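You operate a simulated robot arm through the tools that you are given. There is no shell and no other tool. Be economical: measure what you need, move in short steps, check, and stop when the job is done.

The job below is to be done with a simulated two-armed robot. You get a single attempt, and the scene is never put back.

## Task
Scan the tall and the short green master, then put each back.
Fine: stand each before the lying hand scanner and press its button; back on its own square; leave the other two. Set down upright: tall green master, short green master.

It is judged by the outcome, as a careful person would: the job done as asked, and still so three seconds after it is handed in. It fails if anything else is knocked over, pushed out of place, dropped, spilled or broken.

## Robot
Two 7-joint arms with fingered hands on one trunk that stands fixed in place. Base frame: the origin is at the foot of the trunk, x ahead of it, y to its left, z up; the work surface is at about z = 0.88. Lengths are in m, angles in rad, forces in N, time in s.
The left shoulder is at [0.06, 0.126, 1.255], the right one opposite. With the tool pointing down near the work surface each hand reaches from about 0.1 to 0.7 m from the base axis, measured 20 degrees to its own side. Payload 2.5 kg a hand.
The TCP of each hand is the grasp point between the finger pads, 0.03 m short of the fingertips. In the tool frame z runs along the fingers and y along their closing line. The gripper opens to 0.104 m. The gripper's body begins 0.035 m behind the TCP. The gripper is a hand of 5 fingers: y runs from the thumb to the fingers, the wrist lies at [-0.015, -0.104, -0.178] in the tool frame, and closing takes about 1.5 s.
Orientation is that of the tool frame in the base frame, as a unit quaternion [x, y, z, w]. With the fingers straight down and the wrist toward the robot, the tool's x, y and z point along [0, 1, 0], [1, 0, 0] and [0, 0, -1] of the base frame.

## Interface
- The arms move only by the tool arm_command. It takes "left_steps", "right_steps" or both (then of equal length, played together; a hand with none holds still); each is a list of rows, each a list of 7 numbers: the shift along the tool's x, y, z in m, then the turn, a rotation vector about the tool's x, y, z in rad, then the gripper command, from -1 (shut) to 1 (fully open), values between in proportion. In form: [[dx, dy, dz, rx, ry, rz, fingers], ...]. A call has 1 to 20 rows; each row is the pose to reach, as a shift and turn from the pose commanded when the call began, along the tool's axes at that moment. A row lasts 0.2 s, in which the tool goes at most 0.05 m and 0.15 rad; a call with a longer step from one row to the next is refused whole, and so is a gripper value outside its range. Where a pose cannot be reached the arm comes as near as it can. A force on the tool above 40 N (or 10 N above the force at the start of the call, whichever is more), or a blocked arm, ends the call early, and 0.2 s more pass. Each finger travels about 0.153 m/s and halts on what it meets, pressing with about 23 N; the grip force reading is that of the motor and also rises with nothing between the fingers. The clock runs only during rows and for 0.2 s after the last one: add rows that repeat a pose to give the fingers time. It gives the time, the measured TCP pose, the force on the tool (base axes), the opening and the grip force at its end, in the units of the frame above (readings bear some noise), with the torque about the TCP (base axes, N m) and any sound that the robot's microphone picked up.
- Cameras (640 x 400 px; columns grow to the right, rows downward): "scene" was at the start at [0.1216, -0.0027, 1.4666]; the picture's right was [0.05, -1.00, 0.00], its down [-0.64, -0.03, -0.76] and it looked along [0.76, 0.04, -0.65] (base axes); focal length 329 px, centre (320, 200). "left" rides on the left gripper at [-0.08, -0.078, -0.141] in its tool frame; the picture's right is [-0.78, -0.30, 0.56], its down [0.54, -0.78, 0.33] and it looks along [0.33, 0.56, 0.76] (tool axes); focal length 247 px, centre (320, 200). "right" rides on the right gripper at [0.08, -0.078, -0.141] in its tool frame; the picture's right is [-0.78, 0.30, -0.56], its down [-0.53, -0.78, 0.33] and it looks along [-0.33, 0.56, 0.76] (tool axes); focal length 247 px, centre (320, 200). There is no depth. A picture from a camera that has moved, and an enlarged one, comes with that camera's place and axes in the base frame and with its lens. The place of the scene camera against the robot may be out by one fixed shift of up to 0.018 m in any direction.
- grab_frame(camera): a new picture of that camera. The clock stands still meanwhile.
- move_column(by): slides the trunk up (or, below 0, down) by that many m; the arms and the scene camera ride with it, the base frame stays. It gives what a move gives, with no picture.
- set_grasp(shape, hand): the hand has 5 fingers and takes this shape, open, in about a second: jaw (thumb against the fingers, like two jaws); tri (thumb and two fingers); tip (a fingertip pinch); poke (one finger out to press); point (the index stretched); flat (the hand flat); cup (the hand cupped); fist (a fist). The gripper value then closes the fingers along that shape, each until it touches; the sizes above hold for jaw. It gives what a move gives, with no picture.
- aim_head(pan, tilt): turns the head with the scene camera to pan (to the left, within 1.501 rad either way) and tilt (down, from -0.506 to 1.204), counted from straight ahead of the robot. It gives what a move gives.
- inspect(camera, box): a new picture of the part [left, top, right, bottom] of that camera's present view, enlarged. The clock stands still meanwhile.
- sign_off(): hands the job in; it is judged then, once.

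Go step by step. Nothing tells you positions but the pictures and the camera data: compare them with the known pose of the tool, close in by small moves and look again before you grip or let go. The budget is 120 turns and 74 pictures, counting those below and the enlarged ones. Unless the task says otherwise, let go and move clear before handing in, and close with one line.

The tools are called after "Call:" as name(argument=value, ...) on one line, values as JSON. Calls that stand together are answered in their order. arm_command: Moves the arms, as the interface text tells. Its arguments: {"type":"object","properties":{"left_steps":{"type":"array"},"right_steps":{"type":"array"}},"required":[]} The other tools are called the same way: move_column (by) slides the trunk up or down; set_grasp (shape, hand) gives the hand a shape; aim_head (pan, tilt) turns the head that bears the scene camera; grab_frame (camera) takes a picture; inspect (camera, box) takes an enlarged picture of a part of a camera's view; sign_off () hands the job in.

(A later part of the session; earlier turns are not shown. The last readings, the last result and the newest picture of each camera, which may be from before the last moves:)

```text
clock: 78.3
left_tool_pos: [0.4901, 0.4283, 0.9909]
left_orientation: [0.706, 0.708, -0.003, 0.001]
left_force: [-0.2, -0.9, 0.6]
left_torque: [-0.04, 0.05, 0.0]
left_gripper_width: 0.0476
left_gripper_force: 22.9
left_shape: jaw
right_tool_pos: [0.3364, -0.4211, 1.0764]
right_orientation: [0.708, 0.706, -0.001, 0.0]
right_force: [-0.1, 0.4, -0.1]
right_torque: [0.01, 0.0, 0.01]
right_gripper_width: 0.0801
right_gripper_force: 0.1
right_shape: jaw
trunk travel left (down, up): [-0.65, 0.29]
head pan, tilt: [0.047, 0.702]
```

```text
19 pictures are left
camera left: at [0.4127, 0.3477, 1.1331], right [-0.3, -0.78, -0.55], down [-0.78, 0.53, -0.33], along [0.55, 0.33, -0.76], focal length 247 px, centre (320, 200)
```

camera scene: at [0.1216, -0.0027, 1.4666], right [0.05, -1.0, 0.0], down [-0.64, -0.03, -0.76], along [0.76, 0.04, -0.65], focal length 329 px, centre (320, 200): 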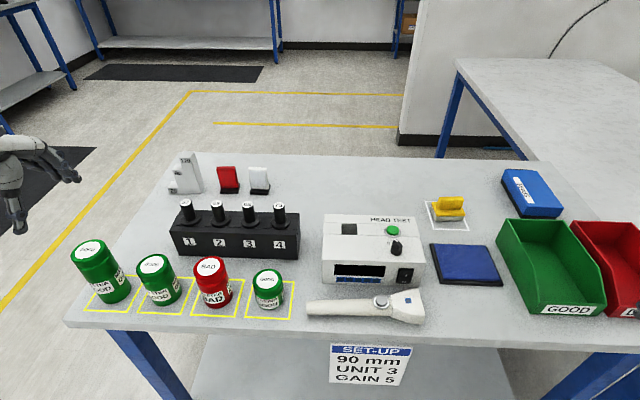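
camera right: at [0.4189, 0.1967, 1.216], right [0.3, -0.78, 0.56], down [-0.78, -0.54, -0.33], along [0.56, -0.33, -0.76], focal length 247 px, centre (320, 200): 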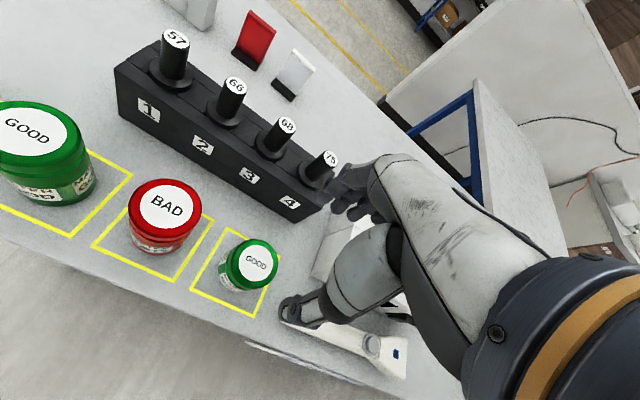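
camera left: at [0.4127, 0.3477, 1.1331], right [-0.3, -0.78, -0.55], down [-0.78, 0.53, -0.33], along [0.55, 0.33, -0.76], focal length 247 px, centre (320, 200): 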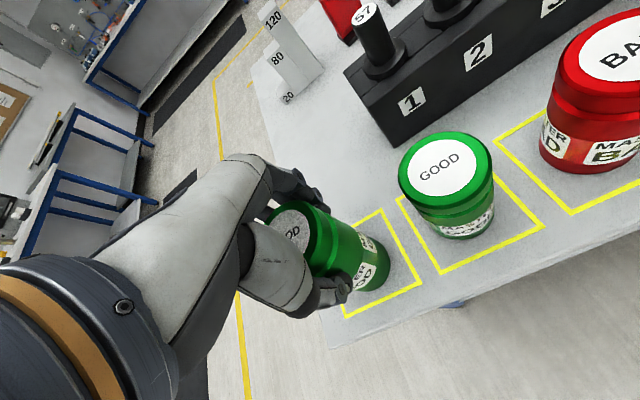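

Gripped. I lift it high and carry it across along the tested path.

Call:
arm_command(left_steps=[[0, 0, -0.02, 0, 0, 0, -1], [0, 0, -0.06, 0, 0, 0, -1], [0, 0, -0.1, 0, 0, 0, -1], [0, 0, -0.14, 0, 0, 0, -1], [0, -0.003, -0.175, 0, 0, 0, -1], [-0.03, -0.006, -0.185, 0, 0, 0, -1], [-0.07, -0.006, -0.185, 0, 0, 0, -1], [-0.11, -0.006, -0.185, 0, 0, 0, -1], [-0.15, -0.006, -0.185, 0, 0, 0, -1], [-0.19, -0.006, -0.185, 0, 0, 0, -1], [-0.23, -0.006, -0.185, 0, 0, 0, -1], [-0.27, -0.006, -0.185, 0, 0, 0, -1], [-0.31, -0.006, -0.185, 0, 0, 0, -1], [-0.35, -0.006, -0.18, 0, 0, 0, -1], [-0.39, -0.006, -0.165, 0, 0, 0, -1], [-0.43, -0.006, -0.145, 0, 0, 0, -1], [-0.47, -0.006, -0.125, 0, 0, 0, -1], [-0.51, -0.006, -0.105, 0, 0, 0, -1], [-0.55, -0.006, -0.1, 0, 0, 0, -1], [-0.585, -0.006, -0.1, 0, 0, 0, -1]])

Call:
grab_frame(camera="scene")

```text
clock: 82.5
left_tool_pos: [0.4864, -0.1562, 1.0927]
left_orientation: [0.705, 0.709, -0.001, -0.001]
left_force: [0.2, -0.8, -3.9]
left_torque: [-0.02, 0.03, 0.02]
left_gripper_width: 0.0469
left_gripper_force: 22.5
left_shape: jaw
right_tool_pos: [0.3367, -0.4215, 1.0747]
right_orientation: [0.708, 0.707, -0.001, 0.0]
right_force: [-0.8, 1.0, 0.2]
right_torque: [0.02, -0.02, 0.02]
right_gripper_width: 0.0798
right_gripper_force: 0.1
right_shape: jaw
trunk travel left (down, up): [-0.65, 0.29]
head pan, tilt: [0.047, 0.702]
```

```text
18 pictures are left
camera scene: at [0.1219, -0.0033, 1.4665], right [0.05, -1.0, 0.0], down [-0.65, -0.03, -0.76], along [0.76, 0.04, -0.65], focal length 329 px, centre (320, 200)
```

scene: 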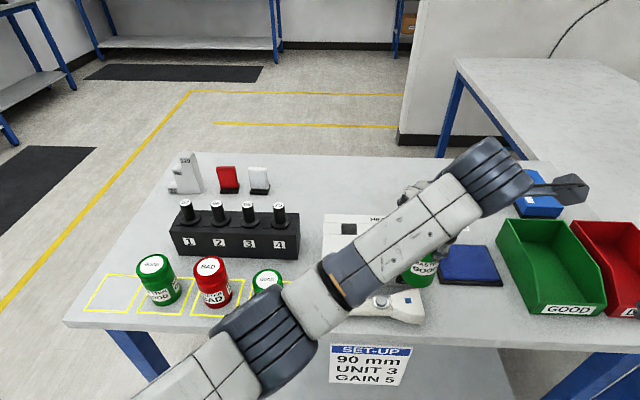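

Now I turn the hand 0.4 rad while moving to y ≈ −0.232, staying above the table.

Call:
arm_command(left_steps=[[-0.015, 0, 0, 0, 0, 0.1, -1], [-0.03, 0, 0.01, 0, 0, 0.2, -1], [-0.045, 0, 0.02, 0, 0, 0.3, -1], [-0.06, 0, 0.03, 0, 0, 0.4, -1], [-0.07, 0, 0.035, 0, 0, 0.42, -1], [-0.076, 0, 0.05, 0, 0, 0.42, -1], [-0.076, 0, 0.07, 0, 0, 0.42, -1], [-0.076, 0, 0.085, 0, 0, 0.42, -1], [-0.076, 0, 0.093, 0, 0, 0.42, -1], [-0.076, 0, 0.093, 0, 0, 0.42, -1]])

Call:
grab_frame(camera="left")

Call:
grab_frame(camera="scene")

```text
clock: 84.7
left_tool_pos: [0.4866, -0.2337, 1.0019]
left_orientation: [0.838, 0.545, -0.003, 0.002]
left_force: [0.1, 0.8, -3.8]
left_torque: [0.0, 0.01, -0.01]
left_gripper_width: 0.047
left_gripper_force: 23.1
left_shape: jaw
right_tool_pos: [0.3359, -0.4216, 1.0745]
right_orientation: [0.707, 0.707, -0.001, 0.001]
right_force: [-0.2, -0.4, -0.4]
right_torque: [0.01, 0.01, 0.0]
right_gripper_width: 0.08
right_gripper_force: 0.0
right_shape: jaw
trunk travel left (down, up): [-0.65, 0.29]
head pan, tilt: [0.047, 0.702]
```

```text
17 pictures are left
camera left: at [0.3827, -0.2752, 1.1438], right [-0.59, -0.59, -0.55], down [-0.49, 0.8, -0.34], along [0.64, 0.07, -0.76], focal length 247 px, centre (320, 200)
```

left: 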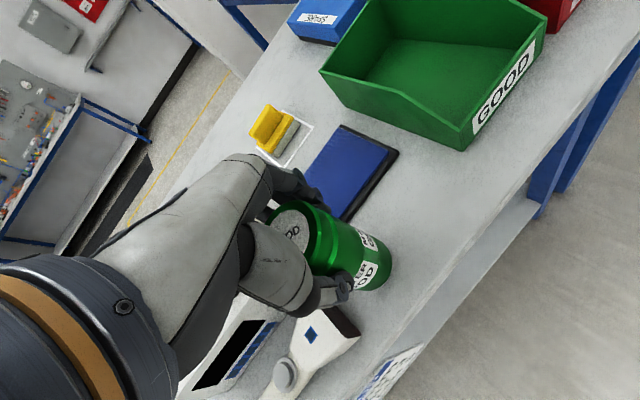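

```text
16 pictures are left
camera scene: at [0.122, -0.0028, 1.4666], right [0.05, -1.0, 0.0], down [-0.65, -0.03, -0.76], along [0.76, 0.04, -0.65], focal length 329 px, centre (320, 200)
```

scene: 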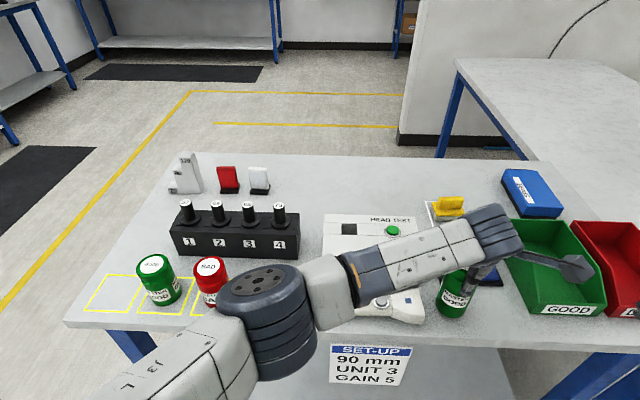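

It's clear of the scanner. I lower the last centimetre until it touches.

Call:
arm_command(left_steps=[[0, 0, 0.004, 0, 0, 0, -1], [0, 0, 0.007, 0, 0, 0, -1], [0, 0, 0.009, 0, 0, 0, -1], [0, 0, 0.0105, 0, 0, 0, -1], [0, 0, 0.0105, 0, 0, 0, -1]])

```text
clock: 85.9
left_tool_pos: [0.4861, -0.234, 0.9914]
left_orientation: [0.838, 0.545, -0.003, 0.002]
left_force: [-0.2, -1.1, -1.9]
left_torque: [-0.01, 0.0, -0.01]
left_gripper_width: 0.0472
left_gripper_force: 23.0
left_shape: jaw
right_tool_pos: [0.3362, -0.4208, 1.0753]
right_orientation: [0.707, 0.707, -0.001, 0.001]
right_force: [-0.7, 0.7, 0.3]
right_torque: [-0.02, -0.02, -0.01]
right_gripper_width: 0.0799
right_gripper_force: 0.0
right_shape: jaw
trunk travel left (down, up): [-0.65, 0.29]
head pan, tilt: [0.047, 0.702]
```

Nearly touching. I lower 1.5 mm more, then release and rise.

Call:
arm_command(left_steps=[[0, 0, 0.001, 0, 0, 0, -1], [0, 0, 0.0018, 0, 0, 0, -1], [0, 0, 0.0018, 0, 0, 0, -1], [0, 0, 0.0018, 0, 0, 0, -0.3], [0, 0, 0.0018, 0, 0, 0, 0.1], [0, 0, 0.0018, 0, 0, 0, 0.5], [0, 0, 0.0018, 0, 0, 0, 0.6], [0, 0, 0.0018, 0, 0, 0, 0.6], [0, 0, -0.02, 0, 0, 0, 0.6], [0, 0, -0.05, 0, 0, 0, 0.6], [0, 0, -0.08, 0, 0, 0, 0.6], [0, 0, -0.08, 0, 0, 0, 0.6]])

Call:
grab_frame(camera="left")

```text
clock: 88.5
left_tool_pos: [0.4861, -0.2334, 1.0715]
left_orientation: [0.839, 0.544, -0.003, 0.002]
left_force: [-0.7, 0.5, -0.8]
left_torque: [0.02, 0.03, 0.0]
left_gripper_width: 0.0827
left_gripper_force: 0.0
left_shape: jaw
right_tool_pos: [0.336, -0.4193, 1.0746]
right_orientation: [0.708, 0.707, 0.0, 0.001]
right_force: [-0.4, -0.5, -1.1]
right_torque: [-0.04, -0.01, 0.02]
right_gripper_width: 0.0802
right_gripper_force: 0.1
right_shape: jaw
trunk travel left (down, up): [-0.65, 0.29]
head pan, tilt: [0.047, 0.702]
```

```text
15 pictures are left
camera left: at [0.3822, -0.2746, 1.2134], right [-0.59, -0.59, -0.55], down [-0.49, 0.8, -0.34], along [0.64, 0.08, -0.76], focal length 247 px, centre (320, 200)
```

left: 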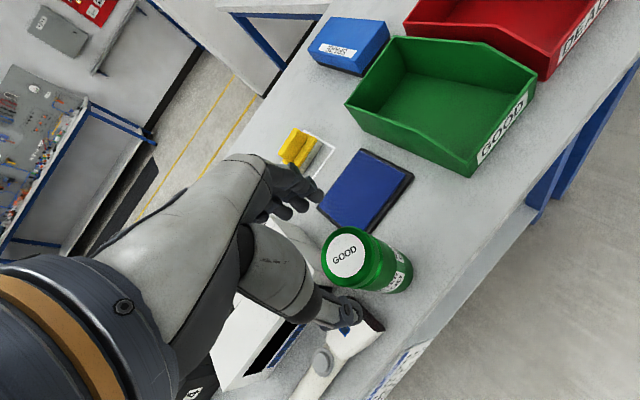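

The tall master stands upright before the scanner. I withdraw the left hand, straighten it over the button at a safe height.

Call:
arm_command(left_steps=[[0.005, -0.003, -0.015, 0, 0, 0, 0.6], [0.03, -0.016, -0.025, 0, 0, -0.05, 0.6], [0.06, -0.03, -0.025, 0, 0, -0.15, 0.6], [0.09, -0.047, -0.025, 0, 0, -0.27, 0.6], [0.12, -0.063, -0.025, 0, 0, -0.38, 0.6], [0.133, -0.07, -0.025, 0, 0, -0.42, 0.6], [0.133, -0.07, -0.025, 0, 0, -0.42, 0.6]])

```text
clock: 90.1
left_tool_pos: [0.476, -0.0826, 1.0959]
left_orientation: [0.706, 0.708, -0.003, 0.001]
left_force: [0.5, 0.1, 1.4]
left_torque: [0.03, -0.02, 0.03]
left_gripper_width: 0.083
left_gripper_force: 0.1
left_shape: jaw
right_tool_pos: [0.3354, -0.4205, 1.0758]
right_orientation: [0.708, 0.707, 0.0, 0.0]
right_force: [-1.1, -0.6, -1.0]
right_torque: [0.04, 0.04, 0.01]
right_gripper_width: 0.0797
right_gripper_force: 0.0
right_shape: jaw
trunk travel left (down, up): [-0.65, 0.29]
head pan, tilt: [0.047, 0.702]
```

The hand is over the button at 1.096. I form the poking finger here.

Call:
set_grasp(hand="left", shape="poke")

Call:
grab_frame(camera="left")

```text
clock: 91.0
left_tool_pos: [0.4757, -0.0827, 1.0954]
left_orientation: [0.706, 0.708, -0.003, 0.001]
left_force: [0.6, -0.2, -0.5]
left_torque: [-0.04, 0.01, -0.02]
left_gripper_width: 0.0
left_gripper_force: 0.0
left_shape: poke
right_tool_pos: [0.3369, -0.4212, 1.0765]
right_orientation: [0.708, 0.707, -0.001, 0.001]
right_force: [-0.7, 0.1, -0.5]
right_torque: [-0.01, 0.0, 0.0]
right_gripper_width: 0.0798
right_gripper_force: 0.2
right_shape: jaw
trunk travel left (down, up): [-0.65, 0.29]
head pan, tilt: [0.047, 0.702]
```

```text
14 pictures are left
camera left: at [0.3981, -0.1626, 1.2382], right [-0.3, -0.78, -0.55], down [-0.78, 0.53, -0.33], along [0.55, 0.33, -0.76], focal length 247 px, centre (320, 200)
```

left: 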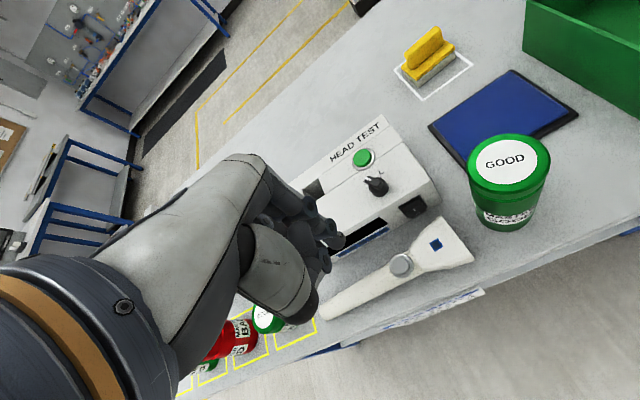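

Everything is in place. I press down and hold about a second.

Call:
arm_command(left_steps=[[0, 0, 0.04, 0, 0, 0, 1], [0, 0, 0.08, 0, 0, 0, 1], [0, 0, 0.11, 0, 0, 0, 1], [0, 0, 0.13, 0, 0, 0, 1], [0, 0, 0.137, 0, 0, 0, 1], [0, 0, 0.142, 0, 0, 0, 1], [0, 0, 0.145, 0, 0, 0, 1], [0, 0, 0.147, 0, 0, 0, 1], [0, 0, 0.147, 0, 0, 0, 1], [0, 0, 0.147, 0, 0, 0, 1], [0, 0, 0.147, 0, 0, 0, 1]])

Call:
grab_frame(camera="left")

```text
clock: 93.4
left_tool_pos: [0.4747, -0.0842, 0.9492]
left_orientation: [0.707, 0.708, -0.003, 0.002]
left_force: [-1.0, -0.4, 1.9]
left_torque: [-0.01, -0.01, -0.03]
left_gripper_width: 0.0
left_gripper_force: 0.1
left_shape: poke
right_tool_pos: [0.335, -0.4207, 1.0765]
right_orientation: [0.708, 0.706, 0.0, 0.0]
right_force: [-0.4, 0.0, -0.1]
right_torque: [0.04, 0.04, -0.02]
right_gripper_width: 0.08
right_gripper_force: 0.1
right_shape: jaw
trunk travel left (down, up): [-0.65, 0.29]
head pan, tilt: [0.047, 0.702]
heard: click
```

```text
13 pictures are left
camera left: at [0.398, -0.1639, 1.0908], right [-0.3, -0.78, -0.55], down [-0.78, 0.53, -0.33], along [0.55, 0.33, -0.76], focal length 247 px, centre (320, 200)
```

left: 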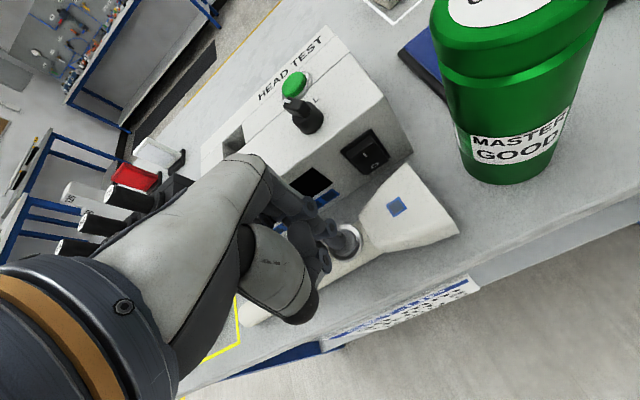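

The click came, but the light is dark for now. I hold a bit longer and look again.

Call:
arm_command(left_steps=[[0, 0, 0.0005, 0, 0, 0, 1], [0, 0, 0.0005, 0, 0, 0, 1]])

Call:
inspect(camera="left", box=[320, 140, 480, 260])

```text
clock: 94.0
left_tool_pos: [0.476, -0.0843, 0.948]
left_orientation: [0.706, 0.708, -0.003, 0.001]
left_force: [0.1, 0.8, 1.1]
left_torque: [0.02, -0.03, 0.0]
left_gripper_width: 0.0
left_gripper_force: 0.1
left_shape: poke
right_tool_pos: [0.3366, -0.4213, 1.076]
right_orientation: [0.708, 0.706, -0.002, 0.0]
right_force: [0.5, -0.4, -0.1]
right_torque: [0.02, 0.01, 0.0]
right_gripper_width: 0.0796
right_gripper_force: 0.0
right_shape: jaw
trunk travel left (down, up): [-0.65, 0.29]
head pan, tilt: [0.047, 0.702]
```

```text
3.33 times, centred on (400, 200) of left
camera zoom: at [0.3979, -0.1639, 1.0903], right [-0.3, -0.78, -0.55], down [-0.78, 0.53, -0.33], along [0.55, 0.33, -0.76], focal length 823 px, centre (53, 200)
```

zoom: 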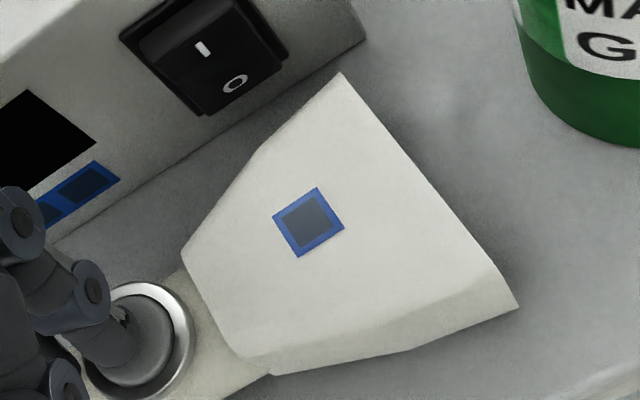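

I release the button and press again, sampling the light at short intervals.

Call:
arm_command(left_steps=[[0, 0, -0.006, 0, 0, 0, 1], [0, 0, -0.012, 0, 0, 0, 1], [0, 0, -0.006, 0, 0, 0, 1], [0, 0, -0.003, 0, 0, 0, 1], [0, 0, 0, 0, 0, 0, 1], [0, 0, 0.0005, 0, 0, 0, 1]])

Call:
inspect(camera="left", box=[320, 140, 480, 260])

```text
clock: 95.4
left_tool_pos: [0.4781, -0.0796, 0.9474]
left_orientation: [0.705, 0.709, 0.0, 0.002]
left_force: [0.0, -0.6, 1.2]
left_torque: [0.0, -0.04, 0.03]
left_gripper_width: 0.0
left_gripper_force: 0.0
left_shape: poke
right_tool_pos: [0.3356, -0.4218, 1.0761]
right_orientation: [0.707, 0.707, 0.0, 0.0]
right_force: [0.0, 0.0, 0.3]
right_torque: [-0.03, 0.02, -0.03]
right_gripper_width: 0.0798
right_gripper_force: 0.1
right_shape: jaw
trunk travel left (down, up): [-0.65, 0.29]
head pan, tilt: [0.047, 0.702]
heard: click
```

```text
3.33 times, centred on (400, 200) of left
camera zoom: at [0.3995, -0.1618, 1.0892], right [-0.29, -0.78, -0.56], down [-0.78, 0.53, -0.33], along [0.56, 0.34, -0.76], focal length 823 px, centre (53, 200)
```

zoom: 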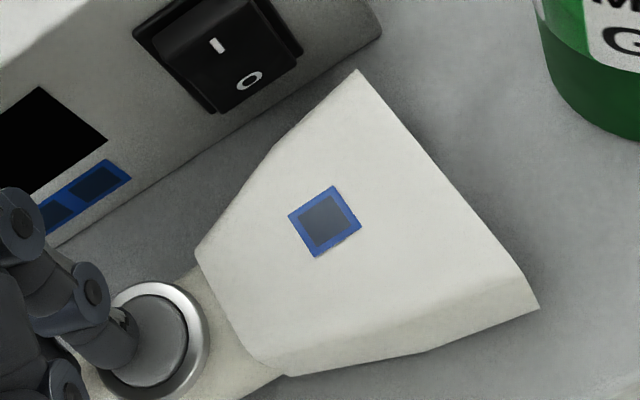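

Clicked again. I sample 0.4 s later.

Call:
arm_command(left_steps=[[0, 0, 0, 0, 0, 0, 1]])

Call:
inspect(camera="left", box=[320, 140, 480, 260])

```text
clock: 95.8
left_tool_pos: [0.478, -0.0792, 0.947]
left_orientation: [0.705, 0.709, -0.001, 0.001]
left_force: [0.5, -0.3, 2.4]
left_torque: [-0.04, -0.02, 0.01]
left_gripper_width: 0.0001
left_gripper_force: 0.1
left_shape: poke
right_tool_pos: [0.3359, -0.421, 1.0757]
right_orientation: [0.707, 0.707, 0.0, 0.001]
right_force: [0.5, -0.4, -0.1]
right_torque: [0.02, -0.02, 0.01]
right_gripper_width: 0.0799
right_gripper_force: 0.1
right_shape: jaw
trunk travel left (down, up): [-0.65, 0.29]
head pan, tilt: [0.047, 0.702]
```

```text
3.33 times, centred on (400, 200) of left
camera zoom: at [0.3994, -0.1617, 1.089], right [-0.29, -0.78, -0.56], down [-0.78, 0.53, -0.33], along [0.55, 0.34, -0.76], focal length 823 px, centre (53, 200)
```

zoom: 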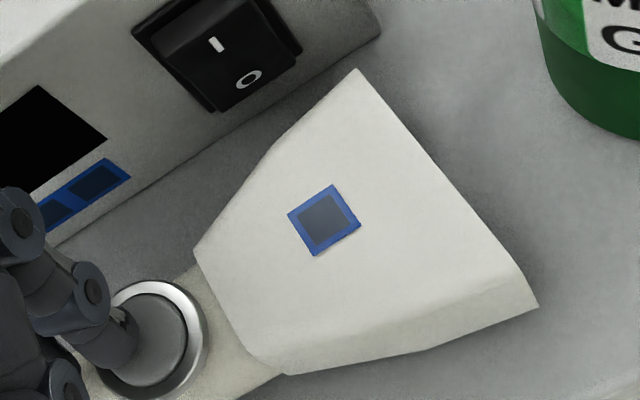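

Still dark, so I wait 0.6 s more and sample once more.

Call:
arm_command(left_steps=[[0, 0, 0, 0, 0, 0, 1]])

Call:
inspect(camera="left", box=[330, 100, 630, 288])

```text
clock: 96.2
left_tool_pos: [0.4776, -0.0811, 0.9457]
left_orientation: [0.705, 0.709, -0.001, 0.001]
left_force: [0.7, -0.1, 3.0]
left_torque: [0.0, -0.04, 0.01]
left_gripper_width: 0.0001
left_gripper_force: 0.0
left_shape: poke
right_tool_pos: [0.3353, -0.4209, 1.0758]
right_orientation: [0.708, 0.706, 0.0, 0.0]
right_force: [-0.1, 0.1, 0.4]
right_torque: [0.01, 0.02, 0.0]
right_gripper_width: 0.0797
right_gripper_force: 0.1
right_shape: jaw
trunk travel left (down, up): [-0.65, 0.29]
head pan, tilt: [0.047, 0.702]
```

```text
2.13 times, centred on (480, 194) of left
camera zoom: at [0.3992, -0.1618, 1.0889], right [-0.29, -0.78, -0.56], down [-0.78, 0.53, -0.33], along [0.55, 0.34, -0.76], focal length 526 px, centre (-20, 213)
```

zoom: 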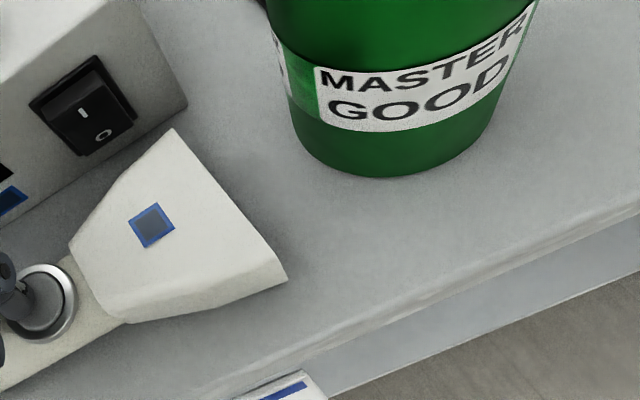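

The light stays dark, so the tall master probably stands too close: it is 9 mm nearer than the short one was. The left hand can't reach further, so I'll back it off and use the right hand to shift the master outward.

Call:
arm_command(left_steps=[[0, 0, -0.03, 0, 0, 0, 1], [0, 0, -0.07, 0, 0, 0, 1], [0, 0, -0.11, 0, 0, 0, 1], [0, 0, -0.145, 0, 0, 0, 1], [0.03, 0, -0.16, 0, 0, 0, 1], [0.07, 0, -0.18, 0, 0, 0, 1], [0.11, 0, -0.2, 0, 0, 0, 1], [0.15, 0, -0.21, 0, 0, 0, 1], [0.19, 0.005, -0.22, 0, 0, 0, 1], [0.23, 0.005, -0.22, 0, 0, 0, 1]])

Call:
arm_command(right_steps=[[0, 0, -0.04, 0, 0, 0, 0.6], [0, 0.02, -0.07, 0, 0, 0, 0.6], [0.02, 0.05, -0.08, 0, 0, 0, 0.6], [0.05, 0.08, -0.08, 0, 0, 0, 0.6], [0.08, 0.11, -0.08, 0, 0, 0, 0.6], [0.12, 0.13, -0.08, 0, 0, 0, 0.6], [0.15, 0.145, -0.08, 0, 0, 0, 0.6], [0.175, 0.15, -0.08, 0, 0, 0, 0.6], [0.187, 0.15, -0.06, 0, 0, 0, 0.6], [0.187, 0.15, -0.04, 0, 0, 0, 0.6], [0.187, 0.15, -0.04, 0, 0, 0, 0.6]])

Call:
grab_frame(camera="right")

```text
clock: 98.4
left_tool_pos: [0.5011, 0.1665, 1.1527]
left_orientation: [0.696, 0.718, 0.013, -0.009]
left_force: [0.6, 0.3, -0.5]
left_torque: [0.01, 0.01, 0.0]
left_gripper_width: 0.0001
left_gripper_force: 0.0
left_shape: poke
left hand out of reach, approached as far as the arm can: row 7, 8, 9, 10
right_tool_pos: [0.3355, -0.4213, 1.0762]
right_orientation: [0.708, 0.707, -0.001, 0.001]
right_force: [0.5, -0.2, -0.3]
right_torque: [0.01, -0.02, -0.02]
right_gripper_width: 0.0796
right_gripper_force: 0.1
right_shape: jaw
trunk travel left (down, up): [-0.65, 0.29]
head pan, tilt: [0.047, 0.702]
```

```text
clock: 100.8
left_tool_pos: [0.5016, 0.1672, 1.1553]
left_orientation: [0.694, 0.72, 0.01, -0.005]
left_force: [0.7, 0.3, -0.7]
left_torque: [0.0, -0.02, 0.0]
left_gripper_width: 0.0
left_gripper_force: 0.1
left_shape: poke
right_tool_pos: [0.4864, -0.2352, 1.1163]
right_orientation: [0.707, 0.707, -0.001, 0.0]
right_force: [-0.2, -0.2, 0.2]
right_torque: [-0.01, 0.02, -0.01]
right_gripper_width: 0.0831
right_gripper_force: 0.1
right_shape: jaw
trunk travel left (down, up): [-0.65, 0.29]
head pan, tilt: [0.047, 0.702]
```

```text
8 pictures are left
camera right: at [0.4094, -0.1543, 1.256], right [0.29, -0.78, 0.56], down [-0.78, -0.53, -0.33], along [0.55, -0.34, -0.76], focal length 247 px, centre (320, 200)
```

right: 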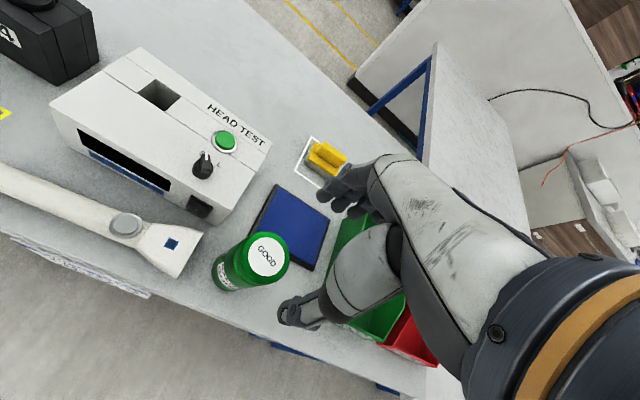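

The master is just about under the hand (≈4 mm to the left). I go down, grip, lift slightly, shift it out to y ≈ −0.247 and set it down.

Call:
arm_command(right_steps=[[0.004, 0, 0.03, 0, 0, 0, 0.7], [0.004, 0, 0.06, 0, 0, 0, 0.7], [0.004, 0, 0.09, 0, 0, 0, 0.7], [0.004, 0, 0.115, 0, 0, 0, 0.7], [0.004, 0, 0.125, 0, 0, 0, 0.7], [0.004, 0, 0.125, 0, 0, 0, 0.3], [0.004, 0, 0.125, 0, 0, 0, -0.1], [0.004, 0, 0.125, 0, 0, 0, -0.5], [0.004, 0, 0.125, 0, 0, 0, -1], [0.004, 0, 0.125, 0, 0, 0, -1], [0.004, 0, 0.125, 0, 0, 0, -1], [0.004, 0, 0.125, 0, 0, 0, -1], [0.004, 0, 0.118, 0, 0, 0, -1], [-0.004, -0.001, 0.115, 0, 0, 0, -1], [-0.012, -0.002, 0.115, 0, 0, 0, -1], [-0.012, -0.002, 0.12, 0, 0, 0, -1], [-0.012, -0.002, 0.124, 0, 0, 0, -1], [-0.012, -0.002, 0.124, 0, 0, 0, -1]])

```text
clock: 104.6
left_tool_pos: [0.5017, 0.1671, 1.1553]
left_orientation: [0.695, 0.719, 0.01, -0.004]
left_force: [-0.4, 0.2, -0.1]
left_torque: [-0.02, 0.0, -0.01]
left_gripper_width: 0.0002
left_gripper_force: 0.0
left_shape: poke
right_tool_pos: [0.4843, -0.2469, 0.9901]
right_orientation: [0.708, 0.707, -0.001, 0.0]
right_force: [0.8, -0.2, -5.2]
right_torque: [-0.01, 0.03, -0.05]
right_gripper_width: 0.0486
right_gripper_force: 22.6
right_shape: jaw
trunk travel left (down, up): [-0.65, 0.29]
head pan, tilt: [0.047, 0.702]
```

It's still hanging slightly. I lower it 2.5 mm further.

Call:
arm_command(right_steps=[[0, 0, 0.0012, 0, 0, 0, -1], [0, 0, 0.002, 0, 0, 0, -1], [0, 0, 0.002, 0, 0, 0, -1]])

```text
clock: 105.4
left_tool_pos: [0.5016, 0.1681, 1.1569]
left_orientation: [0.694, 0.72, 0.01, -0.004]
left_force: [-0.2, -0.8, -0.3]
left_torque: [0.02, 0.01, 0.03]
left_gripper_width: 0.0002
left_gripper_force: 0.0
left_shape: poke
right_tool_pos: [0.4848, -0.2461, 0.9901]
right_orientation: [0.709, 0.706, 0.0, 0.001]
right_force: [-1.6, -2.1, 1.2]
right_torque: [-0.01, 0.0, -0.02]
right_gripper_width: 0.0489
right_gripper_force: 22.9
right_shape: jaw
trunk travel left (down, up): [-0.65, 0.29]
head pan, tilt: [0.047, 0.702]
```

It touches. I release, rise, and tuck the right hand away again.

Call:
arm_command(right_steps=[[0, 0, 0, 0, 0, 0, -0.3], [0, 0, 0, 0, 0, 0, 0.1], [0, 0, 0, 0, 0, 0, 0.5], [0, 0, 0, 0, 0, 0, 0.65], [0, 0, 0, 0, 0, 0, 0.65], [0, 0, -0.02, 0, 0, 0, 0.65], [0, 0, -0.05, 0, 0, 0, 0.65], [0, 0, -0.09, 0, 0, 0, 0.65], [0, 0, -0.13, 0, 0, 0, 0.65], [0, 0, -0.165, 0, 0, 0, 0.65], [-0.03, -0.01, -0.165, 0, 0, 0, 0.65], [-0.06, -0.03, -0.165, 0, 0, 0, 0.65], [-0.09, -0.05, -0.165, 0, 0, 0, 0.65], [-0.12, -0.08, -0.165, 0, 0, 0, 0.65], [-0.15, -0.11, -0.165, 0, 0, 0, 0.65], [-0.17, -0.145, -0.165, 0, 0, 0, 0.65]])

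```text
clock: 108.8
left_tool_pos: [0.5019, 0.1658, 1.1562]
left_orientation: [0.694, 0.72, 0.009, -0.005]
left_force: [-0.2, -0.8, 0.0]
left_torque: [-0.02, 0.0, -0.02]
left_gripper_width: 0.0
left_gripper_force: 0.2
left_shape: poke
right_tool_pos: [0.3386, -0.4176, 1.1541]
right_orientation: [0.708, 0.706, -0.001, 0.0]
right_force: [0.4, -0.9, 1.8]
right_torque: [0.03, -0.01, -0.01]
right_gripper_width: 0.0853
right_gripper_force: 0.1
right_shape: jaw
trunk travel left (down, up): [-0.65, 0.29]
head pan, tilt: [0.047, 0.702]
```

Now the left hand (still in poke shape) goes back over the button.

Call:
arm_command(left_steps=[[-0.03, 0.005, 0.02, 0, 0, 0, 1], [-0.07, 0.005, 0.035, 0, 0, 0, 1], [-0.11, 0.0, 0.05, 0, 0, 0, 1], [-0.15, -0.005, 0.066, 0, 0, 0, 1], [-0.19, -0.01, 0.066, 0, 0, 0, 1], [-0.22, -0.01, 0.066, 0, 0, 0, 1], [-0.235, -0.01, 0.066, 0, 0, 0, 1], [-0.235, -0.01, 0.066, 0, 0, 0, 1]])

```text
clock: 110.8
left_tool_pos: [0.5077, -0.0484, 1.0775]
left_orientation: [0.684, 0.729, 0.023, -0.015]
left_force: [-0.5, -0.3, 0.1]
left_torque: [-0.01, 0.04, 0.0]
left_gripper_width: 0.0
left_gripper_force: 0.1
left_shape: poke
right_tool_pos: [0.3409, -0.4171, 1.1551]
right_orientation: [0.708, 0.706, 0.0, 0.0]
right_force: [0.4, 0.0, 0.2]
right_torque: [0.03, 0.01, 0.02]
right_gripper_width: 0.0858
right_gripper_force: 0.1
right_shape: jaw
trunk travel left (down, up): [-0.65, 0.29]
head pan, tilt: [0.047, 0.702]
stopped in row 8 (left hand): the arm was blocked; the commanded pose is now the measured one
```

The left arm fell into the bad posture again. I reset it by going back to the far left, straight, and then will cross along the path that worked.

Call:
arm_command(left_steps=[[0.02, 0, -0.005, 0.004, -0.02, 0.02, 1], [0.06, 0, -0.012, 0.008, -0.04, 0.045, 1], [0.1, -0.001, -0.02, 0.011, -0.054, 0.064, 1], [0.14, -0.001, -0.03, 0.011, -0.054, 0.064, 1], [0.18, -0.001, -0.037, 0.011, -0.054, 0.064, 1], [0.22, -0.002, -0.043, 0.011, -0.054, 0.064, 1], [0.26, -0.002, -0.05, 0.011, -0.054, 0.064, 1], [0.3, -0.003, -0.055, 0.011, -0.054, 0.064, 1], [0.34, -0.003, -0.06, 0.011, -0.054, 0.064, 1], [0.38, -0.003, -0.065, 0.011, -0.054, 0.064, 1], [0.42, -0.0035, -0.068, 0.011, -0.054, 0.064, 1], [0.4535, -0.0035, -0.068, 0.011, -0.054, 0.064, 1], [0.4535, -0.0035, -0.068, 0.011, -0.054, 0.064, 1]])

```text
clock: 113.6
left_tool_pos: [0.476, 0.3982, 1.1686]
left_orientation: [0.709, 0.706, -0.002, 0.001]
left_force: [0.2, -0.7, 0.1]
left_torque: [-0.01, 0.02, 0.0]
left_gripper_width: 0.0
left_gripper_force: 0.0
left_shape: poke
right_tool_pos: [0.3399, -0.4177, 1.1558]
right_orientation: [0.708, 0.706, -0.001, 0.001]
right_force: [1.1, 0.7, 0.3]
right_torque: [0.02, -0.01, -0.01]
right_gripper_width: 0.0858
right_gripper_force: 0.1
right_shape: jaw
trunk travel left (down, up): [-0.65, 0.29]
head pan, tilt: [0.047, 0.702]
```

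Straight again at the left. Now I cross as before (x ≈ 0.485, z ≈ 1.18, then lowering) to above the button.

Call:
arm_command(left_steps=[[-0.03, 0.005, -0.008, 0, 0, 0, 1], [-0.07, 0.008, -0.015, 0, 0, 0, 1], [-0.11, 0.01, -0.015, 0, 0, 0, 1], [-0.15, 0.01, -0.015, 0, 0, 0, 1], [-0.19, 0.01, -0.015, 0, 0, 0, 1], [-0.23, 0.01, -0.015, 0, 0, 0, 1], [-0.27, 0.01, -0.012, 0, 0, 0, 1], [-0.31, 0.01, 0.0, 0, 0, 0, 1], [-0.35, 0.01, 0.02, 0, 0, 0, 1], [-0.39, 0.008, 0.04, 0, 0, 0, 1], [-0.43, 0.005, 0.06, 0, 0, 0, 1], [-0.465, 0.002, 0.075, 0, 0, 0, 1], [-0.481, 0, 0.08, 0, 0, 0, 1], [-0.481, 0, 0.08, 0, 0, 0, 1]])

```text
clock: 116.8
left_tool_pos: [0.4954, -0.0434, 1.0879]
left_orientation: [0.682, 0.731, 0.027, -0.01]
left_force: [0.0, 0.4, 0.2]
left_torque: [-0.01, 0.0, -0.02]
left_gripper_width: 0.0
left_gripper_force: 0.0
left_shape: poke
left hand out of reach, approached as far as the arm can: row 5, 6, 7, 8, 9
right_tool_pos: [0.3406, -0.4164, 1.1549]
right_orientation: [0.708, 0.706, 0.0, 0.001]
right_force: [-0.5, -0.2, 0.3]
right_torque: [0.01, 0.01, 0.0]
right_gripper_width: 0.0855
right_gripper_force: 0.0
right_shape: jaw
trunk travel left (down, up): [-0.65, 0.29]
head pan, tilt: [0.047, 0.702]
stopped in row 14 (left hand): the arm was blocked; the commanded pose is now the measured one
```

Same posture issue. The good crossings began from low over the tall master's (now empty) square, so I go back there and down first.

Call:
arm_command(left_steps=[[0.02, 0.001, -0.003, 0.008, -0.02, 0.02, 1], [0.06, 0.004, -0.008, 0.016, -0.04, 0.045, 1], [0.1, 0.006, -0.013, 0.024, -0.052, 0.069, 1], [0.14, 0.009, -0.018, 0.024, -0.052, 0.069, 1], [0.18, 0.011, -0.024, 0.024, -0.052, 0.069, 1], [0.22, 0.013, -0.03, 0.024, -0.052, 0.069, 1], [0.26, 0.016, -0.036, 0.024, -0.052, 0.069, 1], [0.3, 0.018, -0.041, 0.024, -0.052, 0.069, 1], [0.34, 0.021, -0.046, 0.024, -0.052, 0.069, 1], [0.38, 0.023, -0.05, 0.024, -0.052, 0.069, 1], [0.42, 0.026, -0.054, 0.024, -0.052, 0.069, 1], [0.45, 0.028, -0.057, 0.024, -0.052, 0.069, 1], [0.474, 0.029, -0.057, 0.024, -0.052, 0.069, 1], [0.474, 0.029, -0.057, 0.024, -0.052, 0.069, 1]])

Call:
arm_command(left_steps=[[0, 0, 0.03, 0, 0, 0, 1], [0, 0, 0.07, 0, 0, 0, 1], [0, 0, 0.11, 0, 0, 0, 1], [0, 0, 0.15, 0, 0, 0, 1], [0, 0, 0.18, 0, 0, 0, 1], [0, 0, 0.18, 0, 0, 0, 1]])

```text
clock: 119.8
left_tool_pos: [0.4913, 0.4257, 1.169]
left_orientation: [0.708, 0.706, -0.002, 0.001]
left_force: [-0.1, -1.2, 0.2]
left_torque: [0.0, -0.04, 0.04]
left_gripper_width: 0.0
left_gripper_force: 0.0
left_shape: poke
right_tool_pos: [0.3392, -0.4177, 1.1544]
right_orientation: [0.707, 0.707, 0.0, 0.0]
right_force: [-0.2, -0.3, 0.2]
right_torque: [-0.01, -0.02, 0.06]
right_gripper_width: 0.0857
right_gripper_force: 0.0
right_shape: jaw
trunk travel left (down, up): [-0.65, 0.29]
head pan, tilt: [0.047, 0.702]
```

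```text
clock: 121.2
left_tool_pos: [0.4902, 0.4242, 0.9893]
left_orientation: [0.709, 0.705, -0.001, 0.0]
left_force: [0.3, 0.0, 0.2]
left_torque: [-0.02, -0.02, -0.02]
left_gripper_width: 0.0001
left_gripper_force: 0.0
left_shape: poke
right_tool_pos: [0.3395, -0.4158, 1.1545]
right_orientation: [0.707, 0.707, -0.001, 0.0]
right_force: [0.8, 0.6, -1.2]
right_torque: [-0.03, -0.02, -0.01]
right_gripper_width: 0.0859
right_gripper_force: 0.0
right_shape: jaw
trunk travel left (down, up): [-0.65, 0.29]
head pan, tilt: [0.047, 0.702]
```

Good. Now I cross lower (z ≈ 1.09), since the hand is empty.

Call:
arm_command(left_steps=[[0, 0, -0.03, 0, 0, 0, 1], [0, 0, -0.07, 0, 0, 0, 1], [-0.02, 0, -0.1, 0, 0, 0, 1], [-0.06, 0, -0.105, 0, 0, 0, 1], [-0.1, 0, -0.105, 0, 0, 0, 1], [-0.14, 0, -0.105, 0, 0, 0, 1], [-0.18, 0, -0.105, 0, 0, 0, 1], [-0.22, 0, -0.105, 0, 0, 0, 1], [-0.26, 0, -0.105, 0, 0, 0, 1], [-0.3, 0, -0.105, 0, 0, 0, 1], [-0.34, 0, -0.105, 0, 0, 0, 1], [-0.38, 0, -0.105, 0, 0, 0, 1], [-0.42, -0.003, -0.105, 0, 0, 0, 1], [-0.46, -0.008, -0.105, 0, 0, 0, 1], [-0.49, -0.012, -0.1, 0, 0, 0, 1], [-0.507, -0.014, -0.1, 0, 0, 0, 1], [-0.507, -0.014, -0.1, 0, 0, 0, 1]])

```text
clock: 125.0
left_tool_pos: [0.4936, -0.0397, 1.081]
left_orientation: [0.683, 0.729, 0.03, -0.017]
left_force: [0.3, 0.5, -0.6]
left_torque: [0.01, 0.01, 0.0]
left_gripper_width: 0.0
left_gripper_force: 0.0
left_shape: poke
right_tool_pos: [0.3401, -0.4166, 1.1546]
right_orientation: [0.708, 0.706, -0.001, 0.001]
right_force: [0.0, -0.6, 1.4]
right_torque: [-0.02, 0.0, 0.03]
right_gripper_width: 0.0856
right_gripper_force: 0.1
right_shape: jaw
trunk travel left (down, up): [-0.65, 0.29]
head pan, tilt: [0.047, 0.702]
stopped in row 17 (left hand): the arm was blocked; the commanded pose is now the measured one
```

The left arm keeps the bad posture, so I park it at the left and press with the right hand. Its forearm passes about 10 cm on the robot's side of the master.

Call:
arm_command(left_steps=[[0.02, 0.001, -0.003, 0.006, -0.022, 0.022, 1], [0.06, 0.004, -0.006, 0.012, -0.044, 0.044, 1], [0.1, 0.006, -0.01, 0.018, -0.066, 0.065, 1], [0.14, 0.009, -0.014, 0.018, -0.066, 0.065, 1], [0.18, 0.011, -0.018, 0.018, -0.066, 0.065, 1], [0.22, 0.013, -0.022, 0.018, -0.066, 0.065, 1], [0.26, 0.016, -0.026, 0.018, -0.066, 0.065, 1], [0.3, 0.018, -0.03, 0.018, -0.066, 0.065, 1], [0.34, 0.021, -0.034, 0.018, -0.066, 0.065, 1], [0.38, 0.023, -0.038, 0.018, -0.066, 0.065, 1], [0.42, 0.026, -0.043, 0.018, -0.066, 0.065, 1], [0.4625, 0.027, -0.043, 0.018, -0.066, 0.065, 1], [0.4625, 0.027, -0.043, 0.018, -0.066, 0.065, 1]])

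Call:
set_grasp(hand="right", shape="poke")

Call:
arm_command(right_steps=[[0.03, 0.01, 0, 0, 0, 0, 1], [0.06, 0.02, 0, 0, 0, 0, 1], [0.1, 0.03, 0, 0, 0, 0, 1], [0.14, 0.04, 0, 0, 0, 0, 1], [0.18, 0.05, 0, 0, 0, 0, 1], [0.22, 0.065, 0, 0, 0, 0, 1], [0.25, 0.09, 0, 0, 0, 0, 1], [0.28, 0.115, 0, 0, 0, 0, 1], [0.305, 0.136, 0, 0, 0, 0, 1], [0.315, 0.136, 0.03, 0, 0, 0, 1], [0.315, 0.136, 0.07, 0, 0, 0, 1], [0.315, 0.136, 0.07, 0, 0, 0, 1]])

```text
clock: 127.8
left_tool_pos: [0.4909, 0.418, 1.1536]
left_orientation: [0.709, 0.705, -0.002, -0.001]
left_force: [0.5, 0.6, 0.1]
left_torque: [-0.01, 0.03, -0.03]
left_gripper_width: 0.0002
left_gripper_force: 0.0
left_shape: poke
right_tool_pos: [0.3399, -0.4164, 1.1546]
right_orientation: [0.708, 0.706, -0.001, 0.001]
right_force: [0.5, 0.8, -0.3]
right_torque: [0.01, 0.02, 0.01]
right_gripper_width: 0.0859
right_gripper_force: 0.0
right_shape: jaw
trunk travel left (down, up): [-0.65, 0.29]
head pan, tilt: [0.047, 0.702]
```

```text
clock: 128.7
left_tool_pos: [0.49, 0.4177, 1.152]
left_orientation: [0.708, 0.706, -0.002, 0.0]
left_force: [-0.6, 0.9, -0.1]
left_torque: [0.0, 0.01, 0.04]
left_gripper_width: 0.0
left_gripper_force: 0.1
left_shape: poke
right_tool_pos: [0.3386, -0.416, 1.1549]
right_orientation: [0.708, 0.706, -0.001, 0.001]
right_force: [-0.6, -0.2, -0.2]
right_torque: [-0.02, 0.02, -0.02]
right_gripper_width: 0.0
right_gripper_force: 0.1
right_shape: poke
trunk travel left (down, up): [-0.65, 0.29]
head pan, tilt: [0.047, 0.702]
```

```text
clock: 131.3
left_tool_pos: [0.4907, 0.4166, 1.153]
left_orientation: [0.709, 0.705, -0.003, 0.001]
left_force: [-0.5, -0.5, 0.3]
left_torque: [0.02, 0.03, 0.03]
left_gripper_width: 0.0
left_gripper_force: 0.1
left_shape: poke
right_tool_pos: [0.4758, -0.1017, 1.0846]
right_orientation: [0.708, 0.706, -0.001, 0.001]
right_force: [0.6, 1.1, 0.5]
right_torque: [0.03, 0.03, -0.01]
right_gripper_width: 0.0001
right_gripper_force: 0.0
right_shape: poke
trunk travel left (down, up): [-0.65, 0.29]
head pan, tilt: [0.047, 0.702]
```

The right hand is over the button. I go down to press, then look at once.

Call:
arm_command(right_steps=[[0, 0, 0.03, 0, 0, 0, 1], [0, 0, 0.06, 0, 0, 0, 1], [0, 0, 0.09, 0, 0, 0, 1], [0, 0, 0.115, 0, 0, 0, 1], [0, 0, 0.127, 0, 0, 0, 1], [0, 0, 0.132, 0, 0, 0, 1], [0, 0, 0.1355, 0, 0, 0, 1], [0, 0, 0.1365, 0, 0, 0, 1], [0, 0, 0.1365, 0, 0, 0, 1], [0, 0, 0.1365, 0, 0, 0, 1]])

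Call:
inspect(camera="scene", box=[340, 230, 500, 330])

```text
clock: 133.5
left_tool_pos: [0.4912, 0.4176, 1.1527]
left_orientation: [0.709, 0.705, -0.002, 0.0]
left_force: [-0.5, -0.5, 0.9]
left_torque: [0.0, 0.01, -0.02]
left_gripper_width: 0.0
left_gripper_force: 0.1
left_shape: poke
right_tool_pos: [0.4776, -0.1017, 0.9481]
right_orientation: [0.708, 0.707, 0.0, 0.001]
right_force: [0.9, 0.3, 1.1]
right_torque: [0.01, -0.01, 0.03]
right_gripper_width: 0.0
right_gripper_force: 0.1
right_shape: poke
trunk travel left (down, up): [-0.65, 0.29]
head pan, tilt: [0.047, 0.702]
heard: click
```

```text
4.00 times, centred on (420, 280) of scene
camera zoom: at [0.1215, -0.0026, 1.4666], right [0.05, -1.0, 0.0], down [-0.64, -0.03, -0.76], along [0.76, 0.04, -0.65], focal length 1317 px, centre (-80, -120)
```

zoom: 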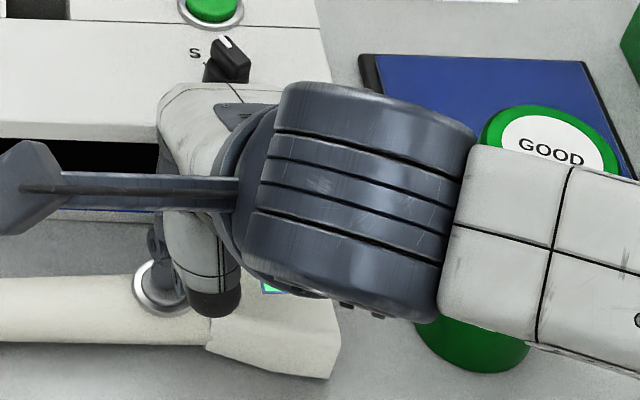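

The indicator is green, so the tall master is scanned. I raise the right hand, reshape it to a jaw and bring it over the tall master. The left hand also becomes a jaw.

Call:
arm_command(right_steps=[[0, 0, -0.03, 0, 0, 0, 1], [0, 0, -0.07, 0, 0, 0, 1], [0, 0, -0.11, 0, 0, 0, 1], [0, 0, -0.15, 0, 0, 0, 1], [0, 0, -0.18, 0, 0, 0, 1], [0, 0, -0.18, 0, 0, 0, 1]])

Call:
set_grasp(hand="left", shape="jaw")

```text
clock: 134.9
left_tool_pos: [0.491, 0.416, 1.1523]
left_orientation: [0.709, 0.705, -0.003, 0.0]
left_force: [0.3, 0.3, 0.0]
left_torque: [0.02, -0.03, -0.01]
left_gripper_width: 0.0002
left_gripper_force: 0.1
left_shape: poke
right_tool_pos: [0.477, -0.103, 1.1295]
right_orientation: [0.708, 0.706, -0.002, 0.0]
right_force: [0.7, 0.7, 0.4]
right_torque: [0.0, -0.02, 0.01]
right_gripper_width: 0.0
right_gripper_force: 0.0
right_shape: poke
trunk travel left (down, up): [-0.65, 0.29]
head pan, tilt: [0.047, 0.702]
```

```text
clock: 135.8
left_tool_pos: [0.4909, 0.4169, 1.1528]
left_orientation: [0.709, 0.705, -0.002, 0.001]
left_force: [0.0, 1.2, -0.6]
left_torque: [0.01, -0.02, 0.0]
left_gripper_width: 0.104
left_gripper_force: 0.0
left_shape: jaw
right_tool_pos: [0.4764, -0.1023, 1.1285]
right_orientation: [0.707, 0.707, -0.001, 0.0]
right_force: [0.2, 0.2, -0.5]
right_torque: [0.02, 0.01, 0.0]
right_gripper_width: 0.0001
right_gripper_force: 0.2
right_shape: poke
trunk travel left (down, up): [-0.65, 0.29]
head pan, tilt: [0.047, 0.702]
```

Now the right hand opens as a jaw at this safe height.

Call:
set_grasp(hand="right", shape="jaw")

Call:
arm_command(right_steps=[[-0.03, 0.002, 0, 0, 0, 0, 0.7], [-0.07, 0.005, 0, 0, 0, 0, 0.7], [-0.11, 0.008, 0, 0, 0, 0, 0.7], [-0.144, 0.008, 0, 0, 0, 0, 0.7], [-0.144, 0.008, 0.02, 0, 0, 0, 0.7], [-0.144, 0.008, 0.02, 0, 0, 0, 0.7]])

Call:
arm_command(left_steps=[[-0.03, 0.005, 0, 0, 0, 0, 0.7], [-0.07, 0.01, 0, 0, 0, 0, 0.7], [-0.11, 0.015, 0, 0, 0, 0, 0.7], [-0.15, 0.02, 0, 0, 0, 0, 0.7], [-0.19, 0.03, 0, 0, 0, 0, 0.7], [-0.23, 0.04, 0, 0, 0, 0, 0.7], [-0.27, 0.044, 0, 0, 0, 0, 0.7], [-0.31, 0.044, 0, 0, 0, 0, 0.7], [-0.34, 0.044, 0.01, 0, 0, 0, 0.7], [-0.361, 0.044, 0.03, 0, 0, 0, 0.7], [-0.361, 0.044, 0.06, 0, 0, 0, 0.7], [-0.361, 0.044, 0.08, 0, 0, 0, 0.7], [-0.361, 0.044, 0.08, 0, 0, 0, 0.7]])

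```text
clock: 136.7
left_tool_pos: [0.4903, 0.4175, 1.1545]
left_orientation: [0.709, 0.705, -0.003, 0.0]
left_force: [0.4, -0.2, 0.0]
left_torque: [0.0, 0.0, -0.01]
left_gripper_width: 0.1041
left_gripper_force: 0.0
left_shape: jaw
right_tool_pos: [0.4771, -0.1031, 1.1289]
right_orientation: [0.708, 0.706, 0.0, 0.001]
right_force: [-0.2, -0.7, 0.5]
right_torque: [-0.02, -0.01, -0.03]
right_gripper_width: 0.1037
right_gripper_force: 0.1
right_shape: jaw
trunk travel left (down, up): [-0.65, 0.29]
head pan, tilt: [0.047, 0.702]
```

```text
clock: 138.1
left_tool_pos: [0.4916, 0.4171, 1.1513]
left_orientation: [0.709, 0.705, -0.003, 0.001]
left_force: [0.0, -0.1, 0.0]
left_torque: [-0.01, -0.01, 0.0]
left_gripper_width: 0.1037
left_gripper_force: 0.0
left_shape: jaw
right_tool_pos: [0.4839, -0.2453, 1.1077]
right_orientation: [0.707, 0.707, -0.001, 0.001]
right_force: [-0.4, -0.4, 0.6]
right_torque: [0.0, 0.0, -0.01]
right_gripper_width: 0.0885
right_gripper_force: 0.0
right_shape: jaw
trunk travel left (down, up): [-0.65, 0.29]
head pan, tilt: [0.047, 0.702]
```

```text
clock: 141.1
left_tool_pos: [0.5453, 0.0944, 1.0792]
left_orientation: [0.686, 0.727, 0.028, -0.009]
left_force: [0.4, -0.5, -0.1]
left_torque: [0.0, 0.0, -0.01]
left_gripper_width: 0.0885
left_gripper_force: 0.1
left_shape: jaw
right_tool_pos: [0.4838, -0.2457, 1.1076]
right_orientation: [0.708, 0.707, 0.0, 0.0]
right_force: [-0.1, 0.3, -0.2]
right_torque: [0.01, -0.01, 0.02]
right_gripper_width: 0.0887
right_gripper_force: 0.0
right_shape: jaw
trunk travel left (down, up): [-0.65, 0.29]
head pan, tilt: [0.047, 0.702]
stopped in row 13 (left hand): the arm was blocked; the commanded pose is now the measured one
```

The left arm blocks even here. I look at its posture.

Call:
grab_frame(camera="scene")

```text
6 pictures are left
camera scene: at [0.1216, -0.0025, 1.4666], right [0.05, -1.0, 0.0], down [-0.64, -0.03, -0.76], along [0.76, 0.04, -0.65], focal length 329 px, centre (320, 200)
```

scene: 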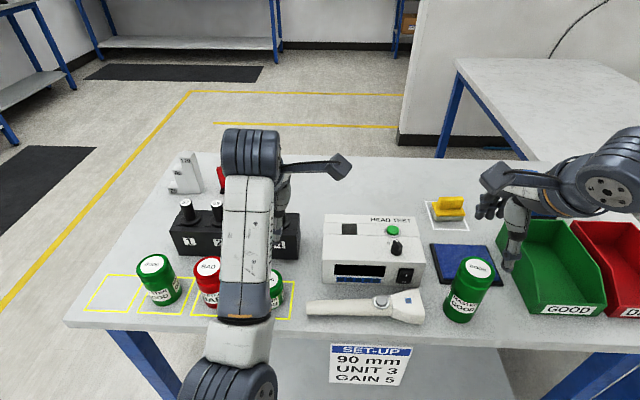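

The elbow hangs low in the middle, while the good posture had it out to the left. I return home and swing the elbow outward by reaching left with the hand turned.

Call:
arm_command(left_steps=[[0.02, -0.004, -0.015, 0.009, -0.017, 0.02, 0.7], [0.06, -0.011, -0.025, 0.018, -0.034, 0.04, 0.7], [0.1, -0.019, -0.035, 0.027, -0.052, 0.058, 0.7], [0.14, -0.027, -0.035, 0.027, -0.052, 0.058, 0.7], [0.18, -0.035, -0.035, 0.027, -0.052, 0.058, 0.7], [0.22, -0.042, -0.035, 0.027, -0.052, 0.058, 0.7], [0.26, -0.05, -0.035, 0.027, -0.052, 0.058, 0.7], [0.3, -0.058, -0.035, 0.027, -0.052, 0.058, 0.7], [0.333, -0.0645, -0.035, 0.027, -0.052, 0.058, 0.7], [0.333, -0.0645, -0.035, 0.027, -0.052, 0.058, 0.7]])

Call:
arm_command(left_steps=[[0.03, 0, 0, 0, 0, 0.1, 0.7], [0.06, 0, 0, 0, 0, 0.2, 0.7], [0.09, 0, 0, 0, 0, 0.3, 0.7], [0.12, 0, 0, 0, 0, 0.4, 0.7], [0.12, 0, 0, 0, 0, 0.5, 0.7], [0.12, 0, 0, 0, 0, 0.6, 0.7], [0.12, 0, 0, 0, 0, 0.7, 0.7], [0.12, 0, 0, 0, 0, 0.8, 0.7], [0.12, 0, 0, 0, 0, 0.9, 0.7]])

```text
clock: 143.3
left_tool_pos: [0.4615, 0.4196, 1.1286]
left_orientation: [0.708, 0.706, -0.004, 0.0]
left_force: [-0.9, 0.7, -0.8]
left_torque: [0.0, -0.01, 0.0]
left_gripper_width: 0.0888
left_gripper_force: 0.0
left_shape: jaw
right_tool_pos: [0.4841, -0.2461, 1.1073]
right_orientation: [0.707, 0.707, -0.001, 0.0]
right_force: [0.4, 0.2, 0.2]
right_torque: [0.01, -0.01, 0.01]
right_gripper_width: 0.0884
right_gripper_force: 0.0
right_shape: jaw
trunk travel left (down, up): [-0.65, 0.29]
head pan, tilt: [0.047, 0.702]
```

```text
clock: 145.3
left_tool_pos: [0.4238, 0.5249, 1.1311]
left_orientation: [0.934, 0.358, -0.001, 0.003]
left_force: [-0.4, 0.4, -0.7]
left_torque: [0.01, -0.02, 0.01]
left_gripper_width: 0.0886
left_gripper_force: 0.1
left_shape: jaw
left hand out of reach, approached as far as the arm can: row 6, 7, 8, 9
right_tool_pos: [0.4836, -0.2465, 1.1079]
right_orientation: [0.708, 0.707, 0.0, 0.001]
right_force: [0.6, -1.2, -0.1]
right_torque: [0.01, 0.0, 0.01]
right_gripper_width: 0.0884
right_gripper_force: 0.0
right_shape: jaw
trunk travel left (down, up): [-0.65, 0.29]
head pan, tilt: [0.047, 0.702]
```

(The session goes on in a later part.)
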